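You operate a simulated robot arm through the tools that you are given. There is no shell and no other tool. Be economical: measure what you need, move in short steps, check, and stop when the job is done.

The job below is to be done with a simulated robot arm. You get a single attempt, and the scene is never put back.

TASK
Gauge the bore of wheel 7, then plug it in the blue cradle with the size shown.
Fine: push the red slider back and the plug home; spare plugs stay in the rack.

The check looks at the end state, three seconds after you hand in, the way a careful person would. Anything else that was tipped, shoved, dropped, spilled or broken makes it a failure.

THE ROBOT
A 7-joint arm with a two-finger parallel gripper, fixed in place. Base frame: the origin is at the foot of the arm, x ahead of it, y to its left, z up; the work surface is at about z = 0. Readings come in mm, rad, newtons and seconds.
With the tool pointing down near the work surface it reaches from about 220 to 580 mm from the base axis. Its first joint turns from -1.152 to 1.152 rad. Payload 2.5 kg.
Tool frame: the origin (TCP) lies between the finger pads and is the grasp point; the fingertips stand 23 mm ahead of it; z points along the fingers, y is the line along which they close. Largest opening 94 mm; finger width 38, thickness 10; the body of the gripper, 54 by 96 mm, starts 39 mm behind the TCP.
Orientation is told as [roll, pitch, yaw] about the base's x, y, z axes, in that order, counted from this pose: with the fingers straight down and closing along the base's y, the tool's x points along the base's -x, its y along +y and its z along -z.

THE INTERFACE
- The arm moves only by the tool move_arm. Its arguments are lists of equal length, an entry for each row: "slide": the shift along the base's x, y, z in units of 40 mm (1.0 is 40 mm), a list of three; "delta_rot": the turn, a rotation vector about the base's x, y, z in units of 6 degrees (1.0 is 6 degrees), a list of three; "hand": the closure in counts, from 0 (fully open) to 255 (shut). In form: {"slide": [[x, y, z], ...], "delta_rot": [[ax, ay, az], ...], "hand": [hand, ...]}. A call has 1 to 20 rows; each row shifts and turns the commanded pose from where the row before left it. A call with a number of a shift or a turn outside -1 to 1 is refused whole. Each row takes 0.2 s and may step no farther than 50 mm and 0.15 rad from the row before; otherwise, or with a gripper value out of range, the whole call is refused. A pose out of reach is approached as far as the arm can. The call stops where the force on the tool passes 50 N (or 10 N more than at its start, if that is more) or the arm is blocked; 0.2 s more then pass. The fingers move at their own pace (about 108 mm/s each) and stop on an object; they squeeze with about 26 N. The grip force told is the motor's: it shows also when the fingers shut on nothing. Time passes only in rows, and 0.2 s behind the last, so rows that do not move let the fingers close. The reply holds the time, the measured pose of the TCP, the force on the tool along the base axes, the opening and the grip force, in the units named above and with some noise, with the torque about the TCP (base axes, N m) and any sound that the robot's microphone picked up.
- Cameras (640 x 400 px; columns grow to the right, rows downward): "scene" is fixed at [116.2, -405.8, 544.7]; the picture's right is [0.85, -0.52, 0.00], its down [-0.29, -0.48, -0.82] and it looks along [0.43, 0.70, -0.57] (base axes); focal length 313 px, centre (320, 200). "wrist" rides on the gripper at [86, 16, -75] in the tool frame; the picture's right is [-0.18, 0.98, 0.00], its down [-0.58, -0.11, -0.81] and it looks along [-0.79, -0.15, 0.59] (tool axes); focal length 243 px, centre (320, 200). There is no depth. A picture from a camera that has moved, and an enlarged one, comes with that camera's place and axes in the base frame and with its lens.
- camera(camera): a new picture of that camera. The clock stands still meanwhile.
- inspect(camera, box): a new picture of the part [left, top, right, bottom] of that camera's present view, enlarged. The clock stands still meanwhile.
- hand_in(): hands the job in; it is judged then, once.

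Work in short steps. Places have to be worked out from the pictures, the camera data and where the tool is seen: move nearer, look again, correct. Check each grasp and each placing, and mend what went wrong. You have 120 turns and 76 pictures in all, those below and enlarged ones among them. Open the gripper and draw the arm clear of the work before you hand the job in, unless the task says otherwise; then end with one line.

The tools are called as a command line: name --argument value ..., lists and objects as JSON in quotes. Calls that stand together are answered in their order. move_arm: Moves the arm, as the interface text tells. Its arguments: {"type":"object","properties":{"slide":{"type":"array"},"delta_rot":{"type":"array"},"hand":{"type":"array"}},"required":["slide","delta_rot","hand"]} The other tools are called the same way: camera (camera) takes a picture; inspect (camera, box) takes an enlarged picture of a part of a camera's view; hand_in () hands the job in.

At the start:

```text
time_s: 0.0
tool_pos: [403.1, -11.3, 288.5]
orientation: [0.0, 0.0, 0.001]
wrist_force: [0.6, -1.2, -0.5]
torque: [-0.03, 0.01, 0.01]
finger_gap: 93.9
grasp_force: 0.1
```

scene: 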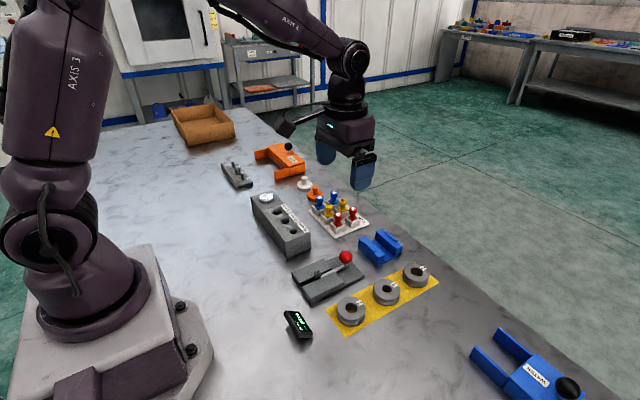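
wrist: 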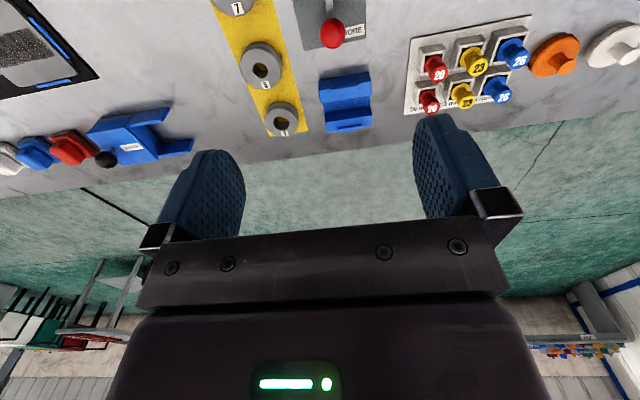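

I start by enlarging the relevant areas of the scene to identify the objects.

inspect --camera "scene" --box '[270, 230, 450, 345]'

inspect --camera "scene" --box '[220, 130, 400, 265]'

inspect --camera "wrist" --box '[200, 0, 640, 150]'

```text
3.48 times, centred on (360, 288) of scene
camera zoom: at [116.2, -405.8, 544.7], right [0.85, -0.52, 0.0], down [-0.29, -0.48, -0.82], along [0.43, 0.7, -0.57], focal length 1088 px, centre (181, -104)
```

zoom: 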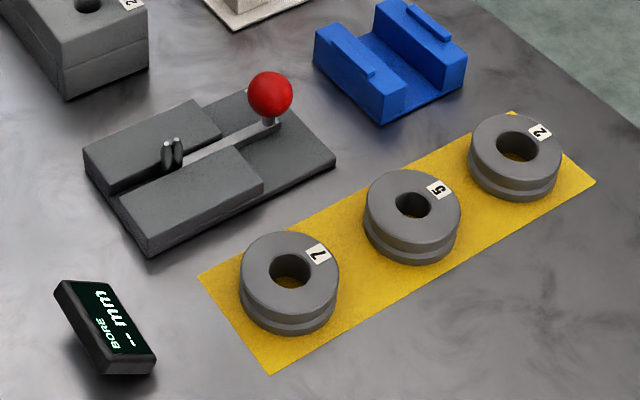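

```text
2.96 times, centred on (310, 198) of scene
camera zoom: at [116.2, -405.8, 544.7], right [0.85, -0.52, 0.0], down [-0.29, -0.48, -0.82], along [0.43, 0.7, -0.57], focal length 927 px, centre (350, 207)
```

zoom: 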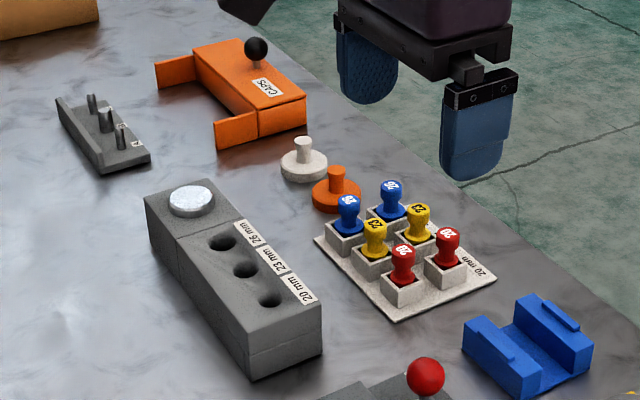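

```text
1.45 times, centred on (420, 75) of wrist
camera zoom: at [314.9, 3.6, 363.4], right [0.18, 0.98, 0.0], down [0.58, -0.11, 0.81], along [0.79, -0.15, -0.59], focal length 353 px, centre (174, 382)
```

zoom: 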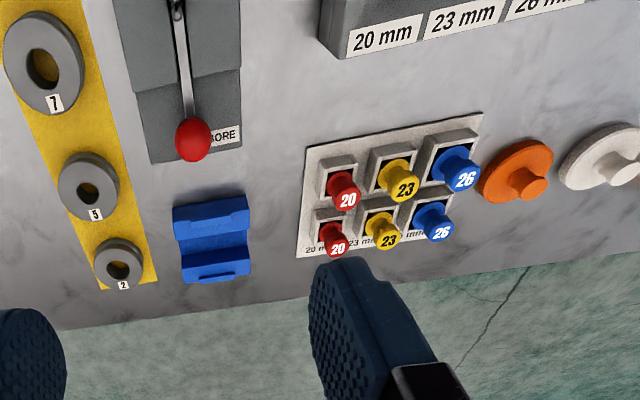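

Wheel 7 is near (369,-112) and the gauge prongs are near (356,-6). The slider knob is at about (427,-9) and the blue cradle near (535,-3). I'll tilt the tool so the wrist camera looks steeply down on the gauge and cradle.

move_arm --slide '[[0, 0, -0.3], [0, 0, -0.3], [0, 0, -0.3], [0, 0, -0.3], [0, 0, -0.3]]' --delta_rot '[[0, 1, 0], [0, 1, 0], [0, 1, 0], [0, 1, 0], [0, 1, 0]]' --hand '[0, 0, 0, 0, 0]'

camera --camera "wrist"

```text
time_s: 1.2
tool_pos: [401.0, -12.5, 229.0]
orientation: [0.001, 0.526, 0.0]
wrist_force: [0.0, 0.0, -0.3]
torque: [0.0, 0.03, -0.01]
finger_gap: 94.1
grasp_force: 0.1
```

```text
70 pictures are left
camera wrist: at [362.8, 3.4, 336.8], right [0.16, 0.98, -0.09], down [0.91, -0.11, 0.41], along [0.39, -0.15, -0.91], focal length 243 px, centre (320, 200)
```

wrist: 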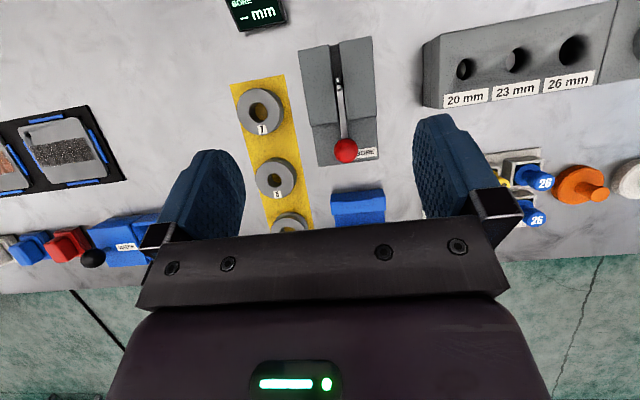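

The gripper hides the cradle, so I move forward 70 mm and look at it from there.

move_arm --slide '[[0.9, 0, -0.2], [0.9, 0, -0.2]]' --delta_rot '[[0, 0, 0], [0, 0, 0]]' --hand '[0, 0]'

inspect --camera "wrist" --box '[160, 0, 560, 250]'

```text
time_s: 1.8
tool_pos: [474.0, -11.5, 210.6]
orientation: [-0.001, 0.526, 0.0]
wrist_force: [0.9, 0.0, 0.0]
torque: [0.02, 0.0, 0.04]
finger_gap: 94.0
grasp_force: 0.0
```

```text
1.60 times, centred on (360, 125) of wrist
camera zoom: at [434.7, 3.4, 319.1], right [0.16, 0.98, -0.09], down [0.91, -0.11, 0.41], along [0.39, -0.15, -0.91], focal length 388 px, centre (256, 320)
```

zoom: 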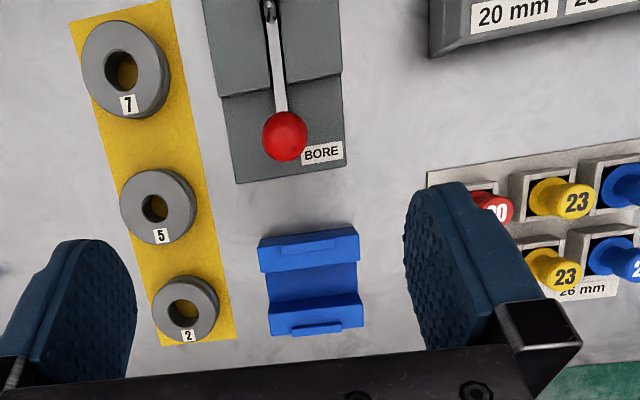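

I need a closer look at the cradle's shape from both cameras.

inspect --camera "wrist" --box '[300, 130, 420, 220]'

inspect --camera "scene" --box '[345, 220, 415, 270]'

inspect --camera "scene" --box '[285, 240, 365, 310]'

```text
4.44 times, centred on (360, 175) of wrist
camera zoom: at [434.7, 3.4, 319.1], right [0.16, 0.98, -0.09], down [0.91, -0.11, 0.41], along [0.39, -0.15, -0.91], focal length 1078 px, centre (142, 311)
```

zoom: 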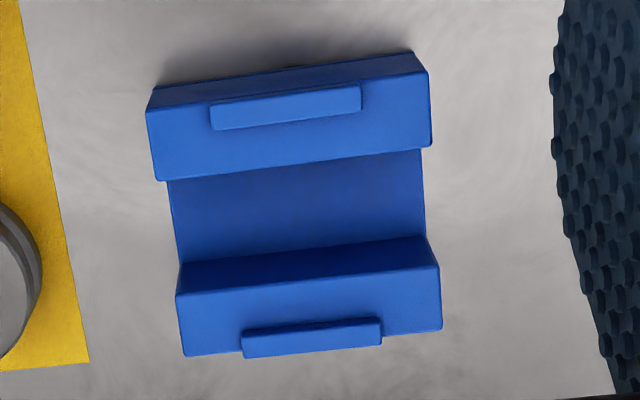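

```text
8.00 times, centred on (380, 245) of scene
camera zoom: at [116.2, -405.8, 544.7], right [0.85, -0.52, 0.0], down [-0.29, -0.48, -0.82], along [0.43, 0.7, -0.57], focal length 2504 px, centre (-160, -160)
```

zoom: 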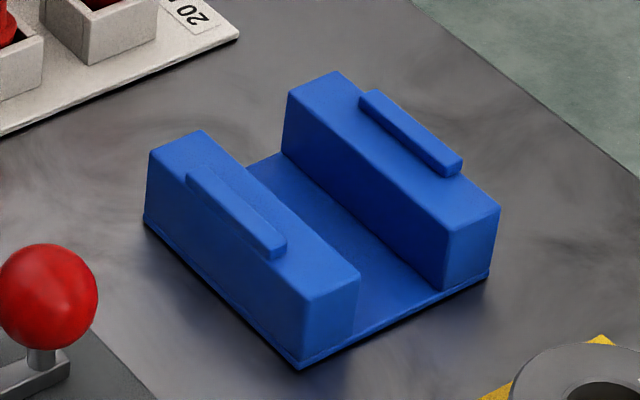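

```text
5.71 times, centred on (325, 275) of scene
camera zoom: at [116.2, -405.8, 544.7], right [0.85, -0.52, 0.0], down [-0.29, -0.48, -0.82], along [0.43, 0.7, -0.57], focal length 1788 px, centre (291, -229)
```

zoom: 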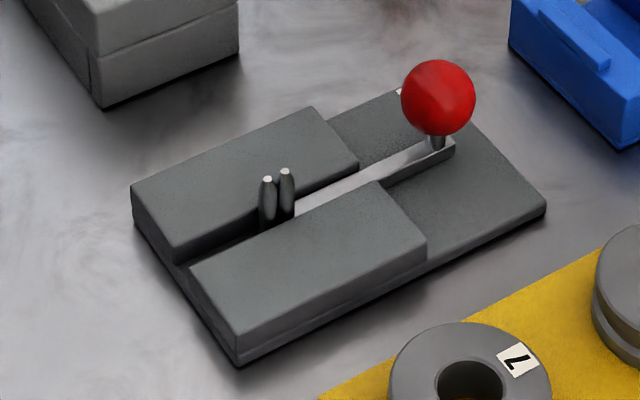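

The blue cradle is about 72 mm square, with wall tops near z≈30. Ridges about 60 mm apart would hold a flat ~56 mm wheel, centred near (537,0). The gauge has two prongs spaced along x, one of them on the red-knob bar. Next I hover over wheel 7 with the tool upright.

move_arm --slide '[[-0.52, -0.485, -0.45], [-0.52, -0.485, -0.45], [-0.52, -0.485, -0.45], [-0.52, -0.485, -0.45], [-0.52, -0.485, -0.45]]' --delta_rot '[[0, -1, 0], [0, -1, 0], [0, -1, 0], [0, -1, 0], [0, -1, 0]]' --hand '[0, 0, 0, 0, 0]'

camera --camera "wrist"

```text
time_s: 3.0
tool_pos: [369.5, -110.5, 121.8]
orientation: [0.0, -0.001, 0.002]
wrist_force: [0.6, -0.2, 0.4]
torque: [-0.02, 0.01, 0.0]
finger_gap: 93.9
grasp_force: 0.1
```

```text
65 pictures are left
camera wrist: at [282.7, -94.0, 195.8], right [0.18, 0.98, 0.0], down [0.58, -0.11, 0.81], along [0.79, -0.15, -0.59], focal length 243 px, centre (320, 200)
```

wrist: 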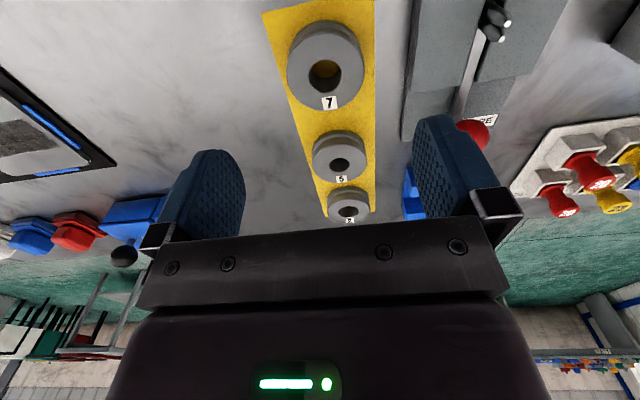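

Wheel 7's bore works out to about (366,-106). I lower to z≈62 over it with the fingers partly closed and check again.

move_arm --slide '[[-0.08, 0.1, -0.75], [0, 0, -0.75]]' --delta_rot '[[0, 0, 0], [0, 0, 0]]' --hand '[30, 30]'

camera --camera "wrist"

inspect --camera "scene" --box '[300, 230, 400, 340]'

```text
time_s: 3.6
tool_pos: [367.3, -105.0, 60.1]
orientation: [0.0, -0.001, 0.0]
wrist_force: [-0.3, -0.5, 0.5]
torque: [0.01, -0.03, 0.01]
finger_gap: 83.3
grasp_force: 0.1
```

```text
64 pictures are left
camera wrist: at [280.1, -90.3, 135.6], right [0.18, 0.98, 0.0], down [0.58, -0.11, 0.81], along [0.79, -0.15, -0.59], focal length 243 px, centre (320, 200)
```

wrist: 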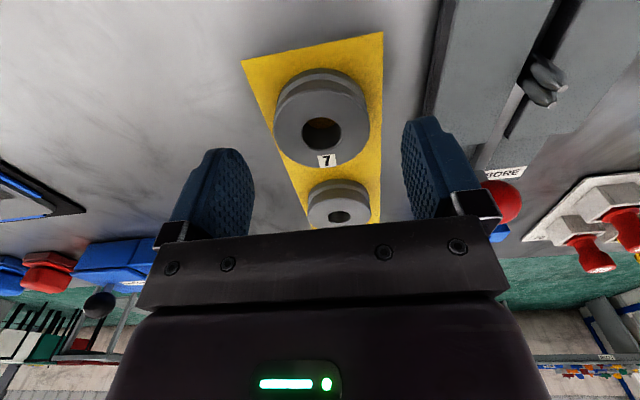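

```text
3.64 times, centred on (350, 285) of scene
camera zoom: at [116.2, -405.8, 544.7], right [0.85, -0.52, 0.0], down [-0.29, -0.48, -0.82], along [0.43, 0.7, -0.57], focal length 1138 px, centre (211, -109)
```

zoom: 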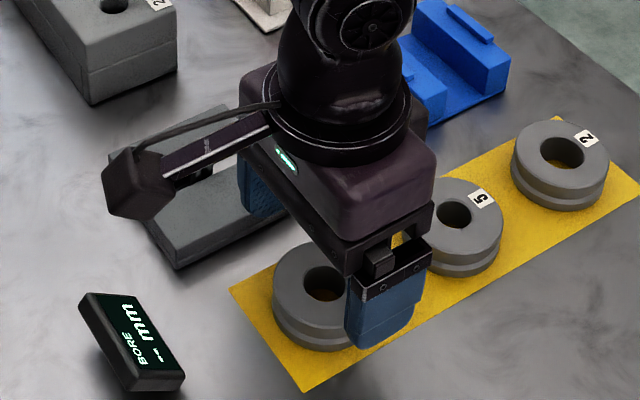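

Centred on the bore to within about 1 mm. I descend to z≈28 and close on the wheel.

move_arm --slide '[[-0.01, 0, -0.4], [0, 0, -0.4], [0, 0, 0], [0, 0, 0], [0, 0, 0]]' --delta_rot '[[0, 0, 0], [0, 0, 0], [0, 0, 0], [0, 0, 0], [0, 0, 0]]' --hand '[30, 30, 30, 255, 255]'

camera --camera "wrist"

```text
time_s: 4.8
tool_pos: [365.8, -106.3, 29.1]
orientation: [-0.001, 0.0, -0.001]
wrist_force: [0.4, 0.5, 0.2]
torque: [-0.05, -0.02, 0.02]
finger_gap: 55.7
grasp_force: 25.7
```

```text
62 pictures are left
camera wrist: at [279.4, -90.3, 104.9], right [0.18, 0.98, 0.0], down [0.58, -0.11, 0.81], along [0.79, -0.15, -0.59], focal length 243 px, centre (320, 200)
```

wrist: 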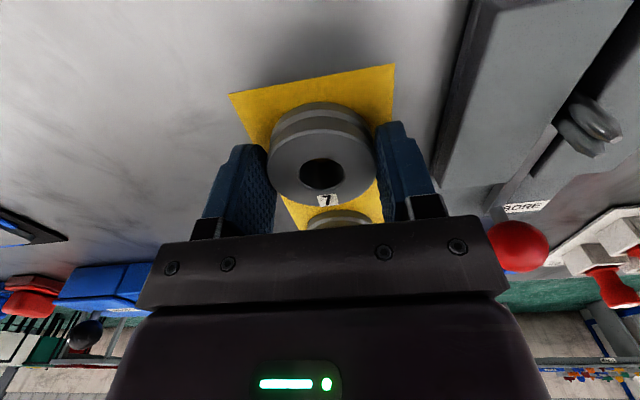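

The wheel is gripped at 55.7 mm. I lift it and carry it to above the gauge prongs for a look.

move_arm --slide '[[0, 0, 1], [0, 0, 1], [-0.1, 0.85, 0.2], [-0.1, 0.85, 0], [-0.07, 0.8, 0], [0, 0, 0]]' --delta_rot '[[0, 0, 0], [0, 0, 0], [0, 0, 0], [0, 0, 0], [0, 0, 0], [0, 0, 0]]' --hand '[255, 255, 255, 255, 255, 255]'

camera --camera "wrist"

inspect --camera "scene" --box '[270, 190, 390, 310]'

```text
time_s: 6.2
tool_pos: [357.9, -3.5, 117.6]
orientation: [0.0, 0.002, 0.002]
wrist_force: [-0.1, 0.1, -4.0]
torque: [0.01, 0.02, 0.03]
finger_gap: 55.3
grasp_force: 25.9
```

```text
61 pictures are left
camera wrist: at [270.3, 12.7, 192.6], right [0.18, 0.98, 0.0], down [0.58, -0.11, 0.81], along [0.79, -0.15, -0.59], focal length 243 px, centre (320, 200)
```

wrist: 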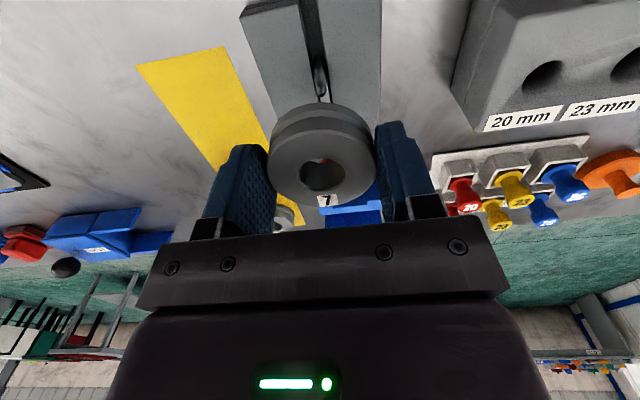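

```text
3.33 times, centred on (330, 250) of scene
camera zoom: at [116.2, -405.8, 544.7], right [0.85, -0.52, 0.0], down [-0.29, -0.48, -0.82], along [0.43, 0.7, -0.57], focal length 1043 px, centre (287, 33)
```

zoom: 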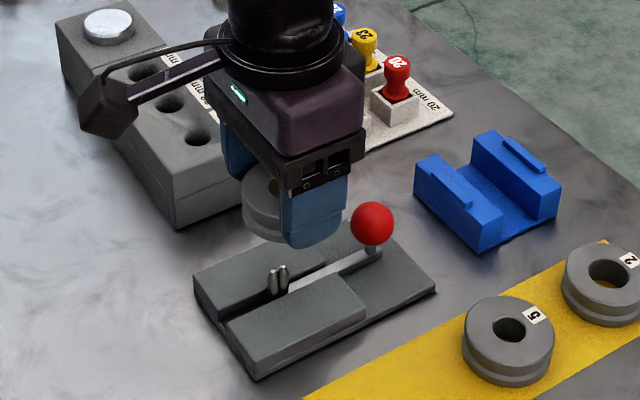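

Prongs are visible at roughly (320,85) in the wrist view, so I zoom in there.

inspect --camera "wrist" --box '[260, 20, 380, 110]'

inspect --camera "scene" --box '[330, 250, 390, 300]'

```text
4.44 times, centred on (320, 65) of wrist
camera zoom: at [270.3, 12.7, 192.6], right [0.18, 0.98, 0.0], down [0.58, -0.11, 0.81], along [0.79, -0.15, -0.59], focal length 1078 px, centre (320, 800)
```

zoom: 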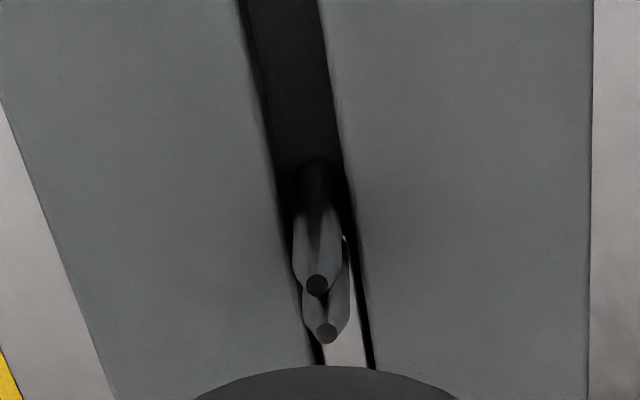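

```text
8.00 times, centred on (360, 275) of scene
camera zoom: at [116.2, -405.8, 544.7], right [0.85, -0.52, 0.0], down [-0.29, -0.48, -0.82], along [0.43, 0.7, -0.57], focal length 2504 px, centre (0, -400)
```

zoom: 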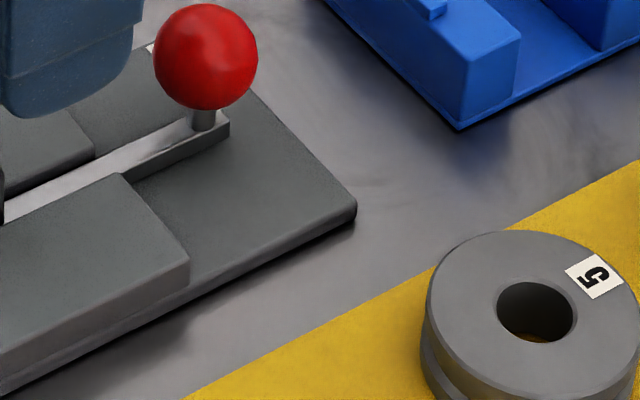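

Prong tips come out at about (352.8,-3.4) and (360.6,-3.4), z≈35, and the wheel is centred in the grip. I align and lower until the wheel's bottom is just above the prong tips.

move_arm --slide '[[-0.02, 0, -0.6], [0, 0, -0.6], [0, 0, 0]]' --delta_rot '[[0, 0, 0], [0, 0, 0], [0, 0, 0]]' --hand '[255, 255, 255]'

inspect --camera "scene" --box '[290, 230, 380, 310]'

inspect --camera "wrist" --box '[250, 70, 390, 220]'

```text
time_s: 7.0
tool_pos: [355.4, -4.1, 70.5]
orientation: [0.0, -0.001, -0.001]
wrist_force: [0.2, 0.4, -2.9]
torque: [0.0, 0.0, 0.0]
finger_gap: 55.3
grasp_force: 25.7
```

```text
5.00 times, centred on (335, 270) of scene
camera zoom: at [116.2, -405.8, 544.7], right [0.85, -0.52, 0.0], down [-0.29, -0.48, -0.82], along [0.43, 0.7, -0.57], focal length 1565 px, centre (245, -150)
```

zoom: 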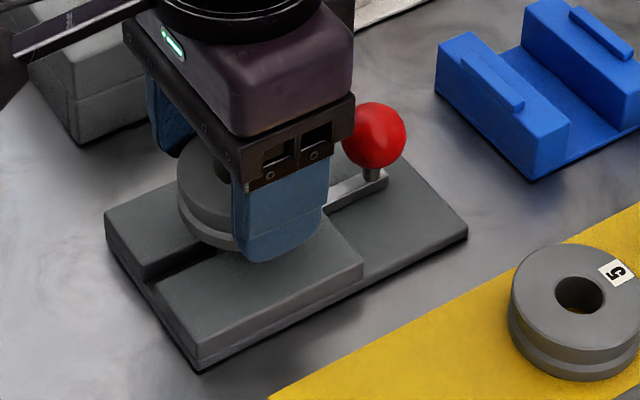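

```text
2.67 times, centred on (320, 145) of wrist
camera zoom: at [267.9, 11.3, 144.7], right [0.18, 0.98, 0.0], down [0.58, -0.11, 0.81], along [0.79, -0.15, -0.59], focal length 647 px, centre (320, 347)
```

zoom: 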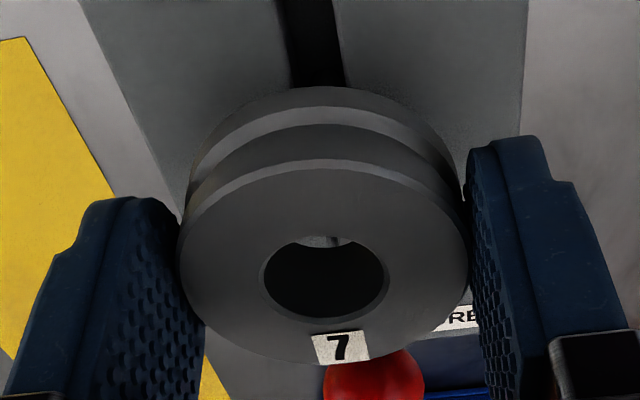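

The slot lies at y≈-3.6 and the prongs at x≈356.7. I nudge +1 mm in x and lower gently, watching the force.

move_arm --slide '[[0.03, 0.015, -0.1], [0, 0, -0.12], [0, 0, -0.1], [0, 0, 0]]' --delta_rot '[[0, 0, 0], [0, 0, 0], [0, 0, 0], [0, 0, 0]]' --hand '[255, 255, 255, 255]'

inspect --camera "wrist" --box '[250, 70, 390, 220]'

inspect --camera "scene" --box '[290, 230, 380, 310]'

```text
time_s: 8.0
tool_pos: [354.9, -3.7, 56.6]
orientation: [0.001, 0.003, -0.001]
wrist_force: [-10.1, 3.9, 0.3]
torque: [0.11, 0.27, 0.01]
finger_gap: 55.6
grasp_force: 26.1
```

```text
2.67 times, centred on (320, 145) of wrist
camera zoom: at [268.0, 11.5, 132.6], right [0.18, 0.98, 0.0], down [0.58, -0.11, 0.8], along [0.79, -0.15, -0.59], focal length 647 px, centre (320, 347)
```

zoom: 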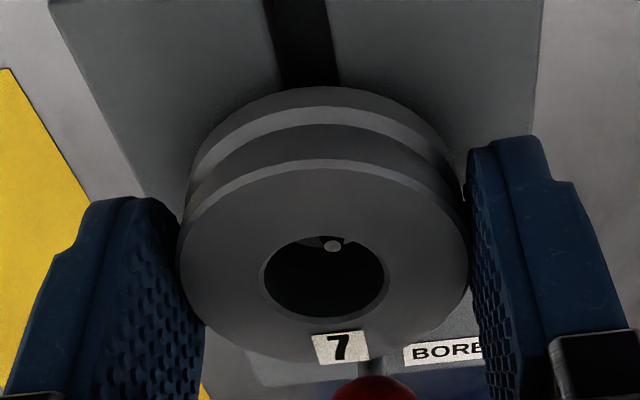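

```text
5.00 times, centred on (335, 270) of scene
camera zoom: at [116.2, -405.8, 544.7], right [0.85, -0.52, 0.0], down [-0.29, -0.48, -0.82], along [0.43, 0.7, -0.57], focal length 1565 px, centre (245, -150)
```

zoom: 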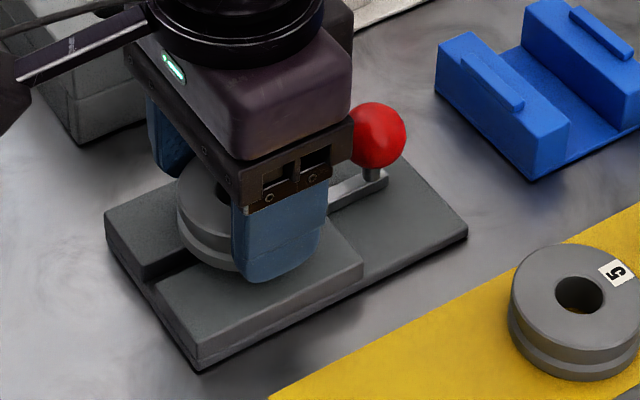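

Force of -10 N in x says the wheel sits about 3 mm too far in +x. Re-triangulating without the scene camera's bias puts the prongs centred near x≈353. I shift -3 mm and check the force.

move_arm --slide '[[-0.08, 0, 0], [0, 0, 0]]' --delta_rot '[[0, 0, 0], [0, 0, 0]]' --hand '[255, 255]'

inspect --camera "wrist" --box '[250, 70, 390, 220]'

```text
time_s: 8.6
tool_pos: [353.4, -4.6, 56.5]
orientation: [0.0, -0.003, -0.001]
wrist_force: [0.4, -0.7, -3.3]
torque: [-0.03, 0.04, 0.02]
finger_gap: 55.4
grasp_force: 26.2
```

```text
2.67 times, centred on (320, 145) of wrist
camera zoom: at [266.2, 11.0, 132.4], right [0.18, 0.98, 0.0], down [0.58, -0.11, 0.81], along [0.79, -0.15, -0.59], focal length 647 px, centre (320, 347)
```

zoom: 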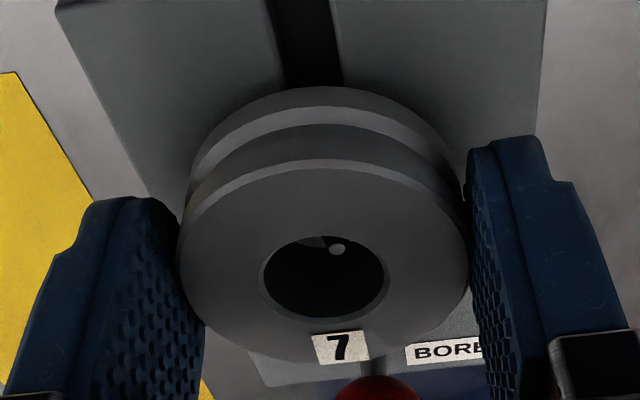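

Free of load now. I nudge +1 mm in y and continue down in small steps.

move_arm --slide '[[-0.01, 0.03, 0], [0, 0, -0.06], [0, 0, -0.06], [0, 0, 0]]' --delta_rot '[[0, 0, 0], [0, 0, 0], [0, 0, 0], [0, 0, 0]]' --hand '[255, 255, 255, 255]'

inspect --camera "wrist" --box '[250, 70, 390, 220]'

```text
time_s: 9.6
tool_pos: [352.5, -1.6, 52.9]
orientation: [0.0, 0.0, 0.0]
wrist_force: [-0.9, 0.8, -3.6]
torque: [-0.02, 0.04, 0.0]
finger_gap: 55.6
grasp_force: 26.4
```

```text
2.67 times, centred on (320, 145) of wrist
camera zoom: at [265.5, 12.5, 127.8], right [0.18, 0.98, 0.0], down [0.58, -0.11, 0.81], along [0.79, -0.15, -0.59], focal length 647 px, centre (320, 347)
```

zoom: 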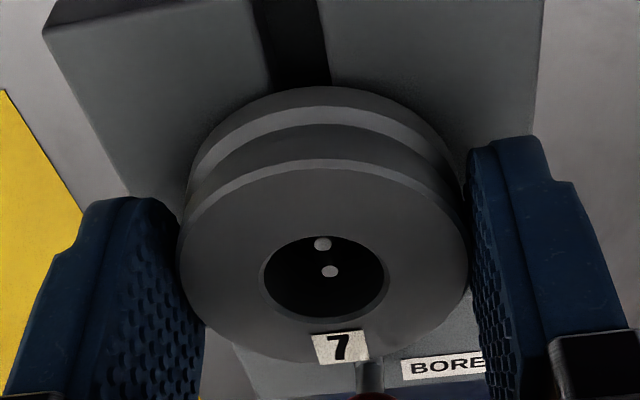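

Both prong tips now show inside the bore and there is no load. I keep descending to feel for the plate.

move_arm --slide '[[0, 0, -0.06], [0, 0, -0.06], [0, 0, 0]]' --delta_rot '[[0, 0, 0], [0, 0, 0], [0, 0, 0]]' --hand '[255, 255, 255]'

inspect --camera "scene" --box '[290, 230, 380, 310]'

```text
time_s: 10.4
tool_pos: [353.6, -3.1, 47.6]
orientation: [-0.002, -0.001, 0.0]
wrist_force: [-3.5, 3.7, 18.3]
torque: [-0.15, 0.06, 0.0]
finger_gap: 55.5
grasp_force: 26.1
```

```text
5.00 times, centred on (335, 270) of scene
camera zoom: at [116.2, -405.8, 544.7], right [0.85, -0.52, 0.0], down [-0.29, -0.48, -0.82], along [0.43, 0.7, -0.57], focal length 1565 px, centre (245, -150)
```

zoom: 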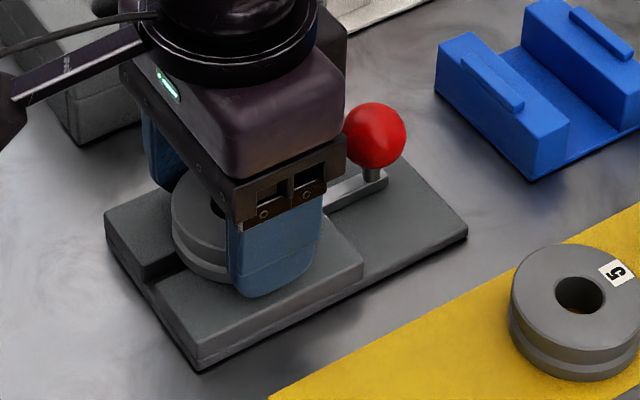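

Contact at z≈47.6, so the wheel rests on the plate. I release and lift clear.

move_arm --slide '[[0, 0, 0.02], [0, 0, 0], [0, 0, 0], [0, 0, 0.9], [0, 0, 0.9]]' --delta_rot '[[0, 0, 0], [0, 0, 0], [0, 0, 0], [0, 0, 0], [0, 0, 0]]' --hand '[255, 40, 40, 40, 40]'

camera --camera "wrist"

inspect --camera "scene" --box '[270, 220, 380, 345]'

```text
time_s: 11.6
tool_pos: [352.6, -3.3, 120.3]
orientation: [0.001, 0.0, -0.001]
wrist_force: [0.1, 0.1, 0.0]
torque: [-0.02, 0.0, 0.03]
finger_gap: 79.3
grasp_force: 0.1
```

```text
50 pictures are left
camera wrist: at [265.3, 12.6, 196.3], right [0.18, 0.98, 0.0], down [0.58, -0.11, 0.81], along [0.79, -0.15, -0.59], focal length 243 px, centre (320, 200)
```

wrist: 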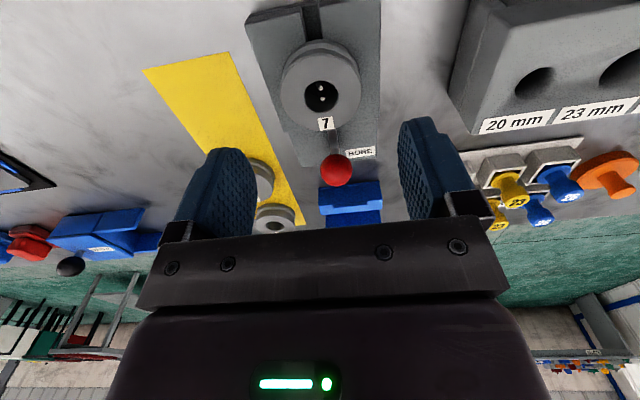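

```text
3.20 times, centred on (325, 282) of scene
camera zoom: at [116.2, -405.8, 544.7], right [0.85, -0.52, 0.0], down [-0.29, -0.48, -0.82], along [0.43, 0.7, -0.57], focal length 1001 px, centre (304, -64)
```

zoom: 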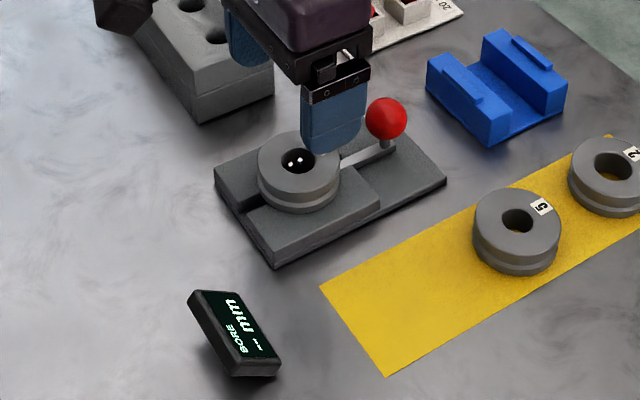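

The wheel sits flat over both prongs. The red knob is at about (424.5,-3,45) with radius ~14 mm. I move above it, lower, and grip it softly.

move_arm --slide '[[0.9, 0, 0], [0.9, 0, 0], [0, 0, -0.85], [0, 0, -0.85], [0, 0, 0]]' --delta_rot '[[0, 0, 0], [0, 0, 0], [0, 0, 0], [0, 0, 0], [0, 0, 0]]' --hand '[60, 60, 60, 60, 60]'

camera --camera "wrist"

```text
time_s: 12.8
tool_pos: [425.2, -2.2, 50.3]
orientation: [0.0, -0.001, -0.001]
wrist_force: [-0.5, 0.4, -0.3]
torque: [-0.06, -0.02, 0.02]
finger_gap: 71.9
grasp_force: 0.1
```

```text
48 pictures are left
camera wrist: at [337.3, 13.5, 126.0], right [0.18, 0.98, 0.0], down [0.58, -0.11, 0.81], along [0.79, -0.15, -0.59], focal length 243 px, centre (320, 200)
```

wrist: 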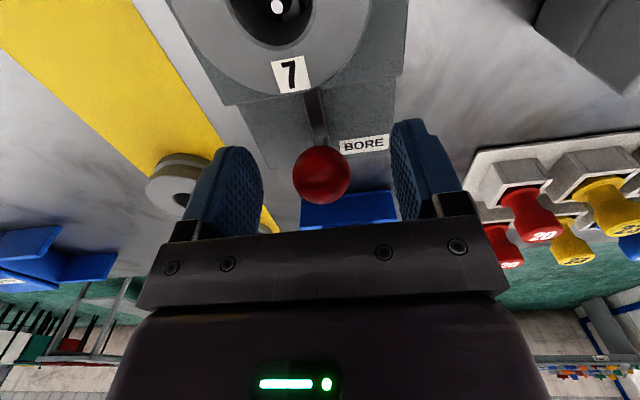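

The knob is exactly between the fingers. I close and then pull the slider +x in small steps until it resists.

move_arm --slide '[[0, 0, 0], [0, 0, 0], [0, 0, 0], [0.05, 0, 0], [0.05, 0, 0]]' --delta_rot '[[0, 0, 0], [0, 0, 0], [0, 0, 0], [0, 0, 0], [0, 0, 0]]' --hand '[255, 255, 255, 255, 255]'

inspect --camera "scene" --box '[270, 220, 380, 345]'

```text
time_s: 14.0
tool_pos: [427.0, -2.2, 51.6]
orientation: [0.002, 0.003, 0.002]
wrist_force: [0.0, 3.4, -16.0]
torque: [0.03, -0.7, -0.01]
finger_gap: 28.8
grasp_force: 45.1
```

```text
3.20 times, centred on (325, 282) of scene
camera zoom: at [116.3, -405.8, 544.7], right [0.85, -0.52, 0.0], down [-0.29, -0.48, -0.82], along [0.43, 0.7, -0.57], focal length 1001 px, centre (304, -64)
```

zoom: 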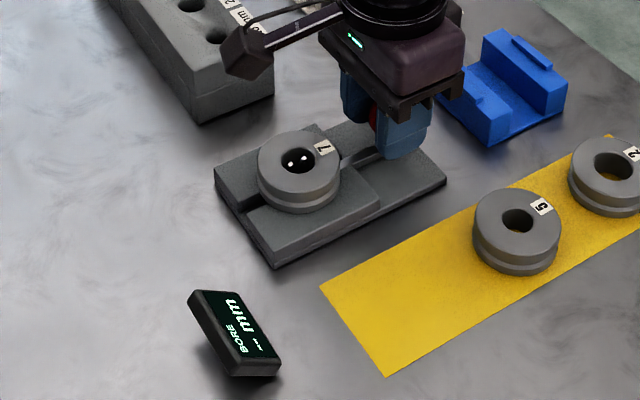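

There's a -16 N vertical load from the grip, so I lower 1.5 mm to relieve it and continue pulling +x.

move_arm --slide '[[0, 0, -0.04], [0.05, 0, 0], [0.05, 0, 0]]' --delta_rot '[[0, 0, 0], [0, 0, 0], [0, 0, 0]]' --hand '[255, 255, 255]'

```text
time_s: 14.8
tool_pos: [433.9, -0.8, 49.6]
orientation: [0.003, 0.0, 0.001]
wrist_force: [-1.3, 9.2, 3.5]
torque: [0.13, 1.32, 0.07]
finger_gap: 28.8
grasp_force: 45.2
```

inspect --camera "scene" --box '[270, 220, 380, 345]'

inspect --camera "wrist" --box '[200, 0, 440, 230]'

```text
3.20 times, centred on (325, 282) of scene
camera zoom: at [116.2, -405.8, 544.7], right [0.85, -0.52, 0.0], down [-0.29, -0.48, -0.82], along [0.43, 0.7, -0.57], focal length 1001 px, centre (304, -64)
```

zoom: 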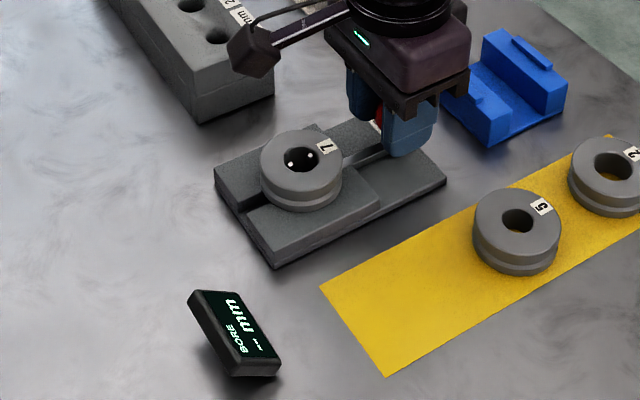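

```text
1.74 times, centred on (320, 115) of wrist
camera zoom: at [345.1, 13.1, 126.2], right [0.18, 0.98, 0.0], down [0.58, -0.11, 0.81], along [0.79, -0.15, -0.59], focal length 422 px, centre (320, 348)
```

zoom: 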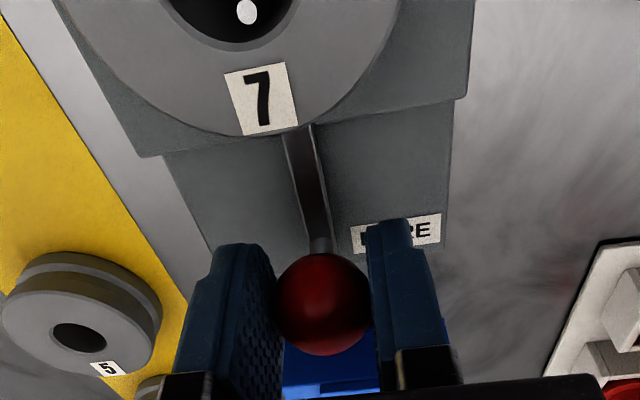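

The prongs are spreading and the wheel is being carried slightly. I keep pulling +x.

move_arm --slide '[[0.05, 0.02, 0], [0.05, 0, 0], [0, 0, 0]]' --delta_rot '[[0, 0, 0], [0, 0, 0], [0, 0, 0]]' --hand '[255, 255, 255]'

inspect --camera "scene" --box '[270, 220, 380, 345]'

```text
time_s: 15.6
tool_pos: [432.7, -1.4, 48.8]
orientation: [0.001, 0.009, 0.0]
wrist_force: [-27.1, 9.1, 19.8]
torque: [0.11, 0.12, 0.04]
finger_gap: 28.9
grasp_force: 45.3
```

```text
3.20 times, centred on (325, 282) of scene
camera zoom: at [116.2, -405.8, 544.7], right [0.85, -0.52, 0.0], down [-0.29, -0.48, -0.82], along [0.43, 0.7, -0.57], focal length 1001 px, centre (304, -64)
```

zoom: 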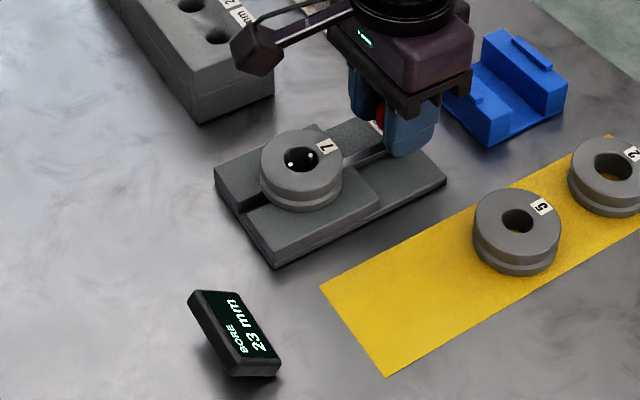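

The display appears to read 23 mm; I zoom in to confirm. At the same time I push the slider back -x to its starting place.

inspect --camera "scene" --box '[280, 300, 330, 350]'

move_arm --slide '[[-0.1, 0, 0], [-0.07, 0, 0], [-0.07, 0, 0], [-0.06, 0, 0], [-0.03, 0, 0], [0, 0, 0]]' --delta_rot '[[0, 0, 0], [0, 0, 0], [0, 0, 0], [0, 0, 0], [0, 0, 0], [0, 0, 0]]' --hand '[255, 255, 255, 255, 255, 255]'

inspect --camera "scene" --box '[270, 220, 380, 345]'

```text
8.00 times, centred on (305, 325) of scene
camera zoom: at [116.2, -405.8, 544.7], right [0.85, -0.52, 0.0], down [-0.29, -0.48, -0.82], along [0.43, 0.7, -0.57], focal length 2504 px, centre (440, -800)
```

zoom: 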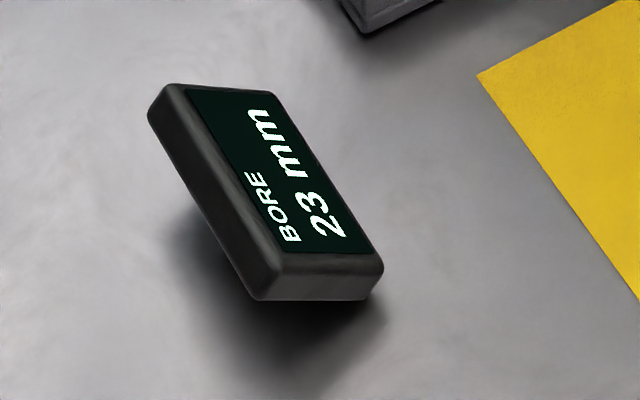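

```text
time_s: 17.0
tool_pos: [424.8, -1.9, 51.1]
orientation: [0.0, -0.005, -0.001]
wrist_force: [19.4, 14.0, -20.1]
torque: [0.05, -0.22, 0.0]
finger_gap: 29.0
grasp_force: 44.9
```

```text
3.20 times, centred on (325, 282) of scene
camera zoom: at [116.3, -405.8, 544.7], right [0.85, -0.52, 0.0], down [-0.29, -0.48, -0.82], along [0.43, 0.7, -0.57], focal length 1001 px, centre (304, -64)
```

zoom: 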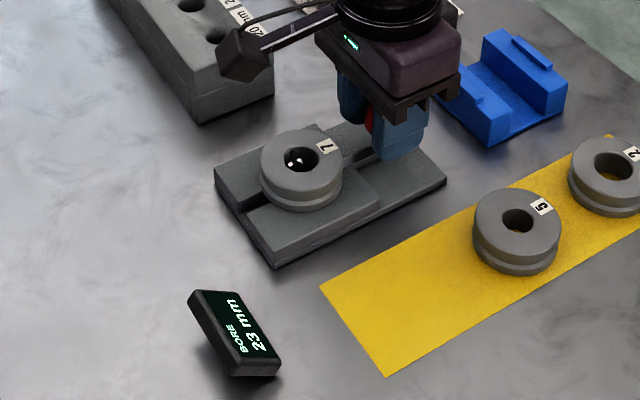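

It reads 23 mm, and the slider is back against its stop at x≈424.8. I release the knob and rise.

move_arm --slide '[[0.03, 0, 0], [0, 0, 0], [0, 0, 0], [0, 0, 0.9], [0, 0, 0.9], [-0.9, 0, 0], [-0.8, 0, 0]]' --delta_rot '[[0, 0, 0], [0, 0, 0], [0, 0, 0], [0, 0, 0], [0, 0, 0], [0, 0, 0], [0, 0, 0]]' --hand '[255, 50, 50, 50, 50, 50, 50]'

camera --camera "wrist"

inspect --camera "scene" --box '[270, 220, 380, 345]'

```text
time_s: 18.6
tool_pos: [357.3, -4.3, 122.9]
orientation: [0.0, -0.001, -0.001]
wrist_force: [0.1, -0.4, -0.3]
torque: [0.0, 0.01, 0.01]
finger_gap: 75.4
grasp_force: 0.0
```

```text
41 pictures are left
camera wrist: at [268.5, 12.7, 197.5], right [0.18, 0.98, 0.0], down [0.58, -0.11, 0.81], along [0.79, -0.15, -0.59], focal length 243 px, centre (320, 200)
```

wrist: 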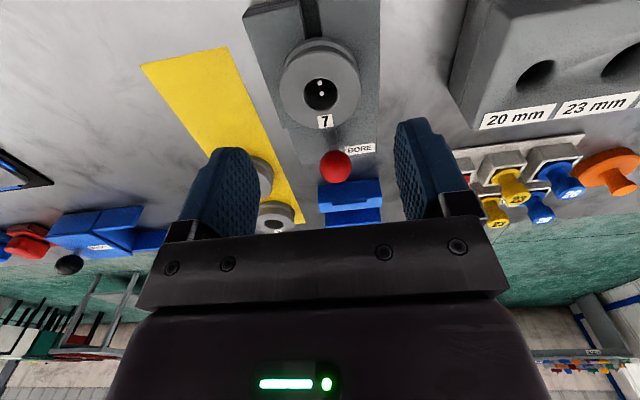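

```text
3.20 times, centred on (325, 282) of scene
camera zoom: at [116.3, -405.8, 544.7], right [0.85, -0.52, 0.0], down [-0.29, -0.48, -0.82], along [0.43, 0.7, -0.57], focal length 1001 px, centre (304, -64)
```

zoom: 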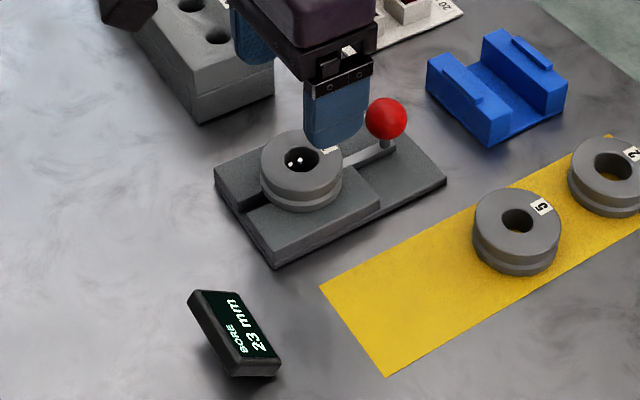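

The slider is home and wheel 7's bore is now about (357,-4.7). I descend over it and grip again.

move_arm --slide '[[0, 0, -0.9], [0, 0, -0.9], [0, 0, 0], [0, 0, 0], [0, 0, 0], [0, 0, 0]]' --delta_rot '[[0, 0, 0], [0, 0, 0], [0, 0, 0], [0, 0, 0], [0, 0, 0], [0, 0, 0]]' --hand '[50, 50, 50, 255, 255, 255]'

inspect --camera "wrist" --box '[250, 70, 390, 220]'

```text
time_s: 20.0
tool_pos: [357.3, -0.8, 52.2]
orientation: [0.001, 0.0, 0.001]
wrist_force: [0.4, 0.3, -0.1]
torque: [-0.01, -0.02, 0.02]
finger_gap: 55.6
grasp_force: 26.4
```

```text
2.67 times, centred on (320, 145) of wrist
camera zoom: at [270.1, 14.8, 126.7], right [0.18, 0.98, 0.0], down [0.58, -0.11, 0.81], along [0.79, -0.15, -0.59], focal length 647 px, centre (320, 347)
```

zoom: 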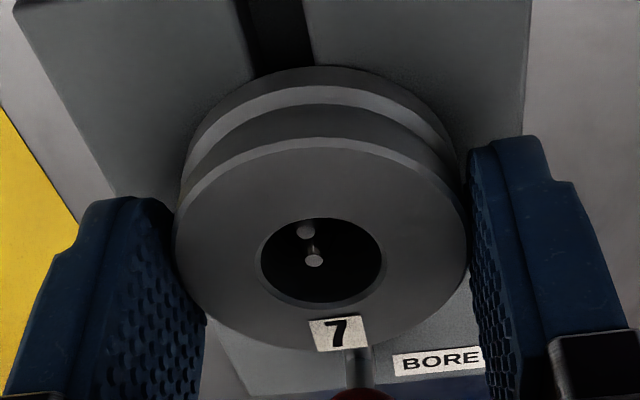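

Wheel 7 is gripped, with the bore ~0.7 mm behind the TCP and its bottom 33 mm below. I lift straight up off the prongs and carry it above the cradle.

move_arm --slide '[[0, 0, 0.5], [0, 0, 0.7], [0, 0, 0.8], [0.9, 0, 0], [0.9, 0, 0], [0.9, 0, 0], [0.9, 0.1, 0], [0.85, 0, 0], [0, 0, 0]]' --delta_rot '[[0, 0, 0], [0, 0, 0], [0, 0, 0], [0, 0, 0], [0, 0, 0], [0, 0, 0], [0, 0, 0], [0, 0, 0], [0, 0, 0]]' --hand '[255, 255, 255, 255, 255, 255, 255, 255, 255]'

camera --camera "wrist"

inspect --camera "scene" --box '[270, 180, 450, 300]'

```text
time_s: 22.0
tool_pos: [536.6, 1.8, 128.8]
orientation: [0.001, 0.001, -0.001]
wrist_force: [-0.3, -0.3, -4.1]
torque: [0.0, 0.01, 0.02]
finger_gap: 55.5
grasp_force: 26.1
```

```text
38 pictures are left
camera wrist: at [448.4, 17.3, 204.4], right [0.18, 0.98, 0.0], down [0.58, -0.11, 0.81], along [0.79, -0.15, -0.59], focal length 243 px, centre (320, 200)
```

wrist: 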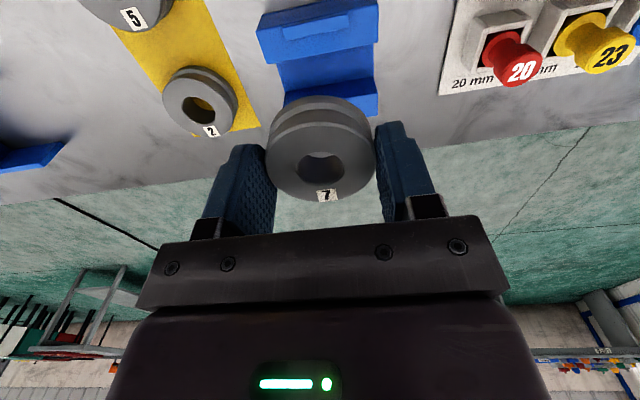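

```text
3.33 times, centred on (360, 240) of scene
camera zoom: at [116.3, -405.8, 544.7], right [0.85, -0.52, 0.0], down [-0.29, -0.48, -0.82], along [0.43, 0.7, -0.57], focal length 1043 px, centre (187, 67)
```

zoom: 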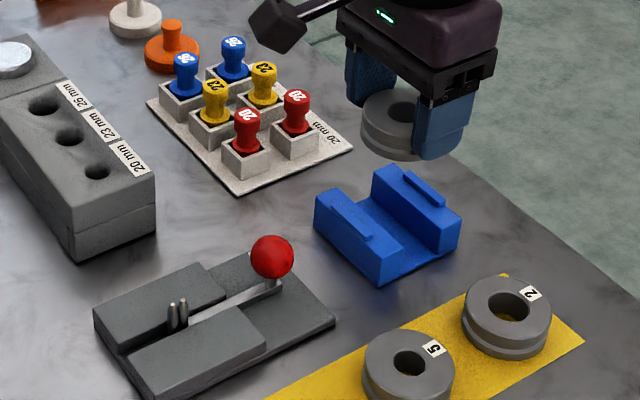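

I zoom on the cradle's ridges from here to fix its centre.

inspect --camera "wrist" --box '[240, 0, 400, 120]'

```text
3.33 times, centred on (320, 60) of wrist
camera zoom: at [448.4, 17.3, 204.4], right [0.18, 0.98, 0.0], down [0.58, -0.11, 0.81], along [0.79, -0.15, -0.59], focal length 809 px, centre (320, 667)
```

zoom: 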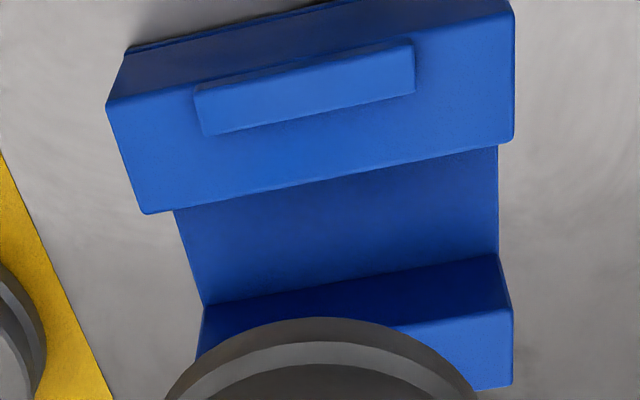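

The cradle centre is about 2.5 mm ahead and 2.5 mm left of the wheel's axis. I correct that and lower to just above the ridges.

move_arm --slide '[[0.06, 0.06, -0.7], [0, 0, -0.65], [0, 0, 0]]' --delta_rot '[[0, 0, 0], [0, 0, 0], [0, 0, 0]]' --hand '[255, 255, 255]'

inspect --camera "wrist" --box '[220, 30, 420, 230]'

inspect --camera "scene" --box '[340, 200, 420, 270]'

```text
time_s: 22.8
tool_pos: [538.3, 3.9, 74.8]
orientation: [0.0, 0.0, 0.001]
wrist_force: [-0.3, -0.3, -3.3]
torque: [-0.01, -0.01, -0.01]
finger_gap: 55.5
grasp_force: 26.0
```

```text
2.00 times, centred on (320, 130) of wrist
camera zoom: at [451.2, 19.8, 150.7], right [0.18, 0.98, 0.0], down [0.58, -0.11, 0.81], along [0.79, -0.15, -0.59], focal length 485 px, centre (320, 340)
```

zoom: 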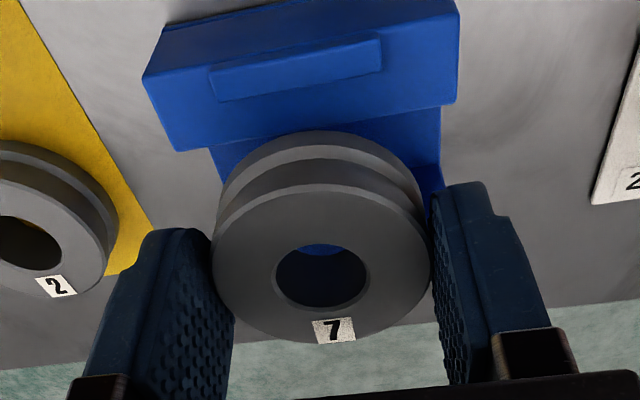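

```text
5.71 times, centred on (380, 235) of scene
camera zoom: at [116.2, -405.8, 544.7], right [0.85, -0.52, 0.0], down [-0.29, -0.48, -0.82], along [0.43, 0.7, -0.57], focal length 1788 px, centre (-23, 0)
```

zoom: 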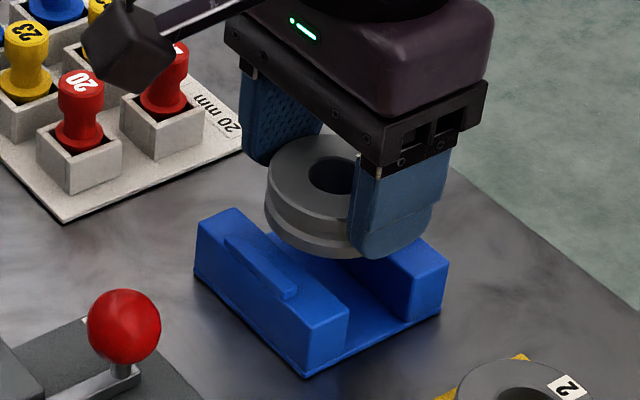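

Relative offset is now under 0.5 mm in both directions. I lower slowly; contact is expected around z≈63.

move_arm --slide '[[0.01, 0, -0.12], [0, 0, -0.08], [0, 0, -0.06], [0, 0, 0]]' --delta_rot '[[0, 0, 0], [0, 0, 0], [0, 0, 0], [0, 0, 0]]' --hand '[255, 255, 255, 255]'

inspect --camera "wrist" --box '[220, 30, 420, 230]'

```text
time_s: 23.8
tool_pos: [536.7, 5.6, 65.9]
orientation: [0.0, 0.0, 0.001]
wrist_force: [-0.5, -0.9, -2.7]
torque: [0.0, 0.0, -0.04]
finger_gap: 55.7
grasp_force: 26.4
```

```text
2.00 times, centred on (320, 130) of wrist
camera zoom: at [450.3, 19.6, 141.0], right [0.18, 0.98, 0.0], down [0.58, -0.11, 0.81], along [0.79, -0.15, -0.59], focal length 485 px, centre (320, 340)
```

zoom: 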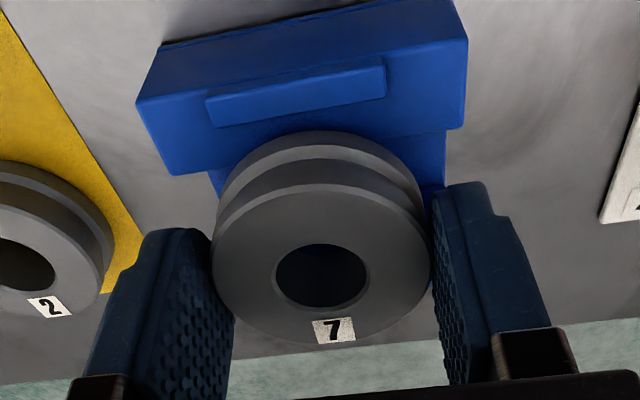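

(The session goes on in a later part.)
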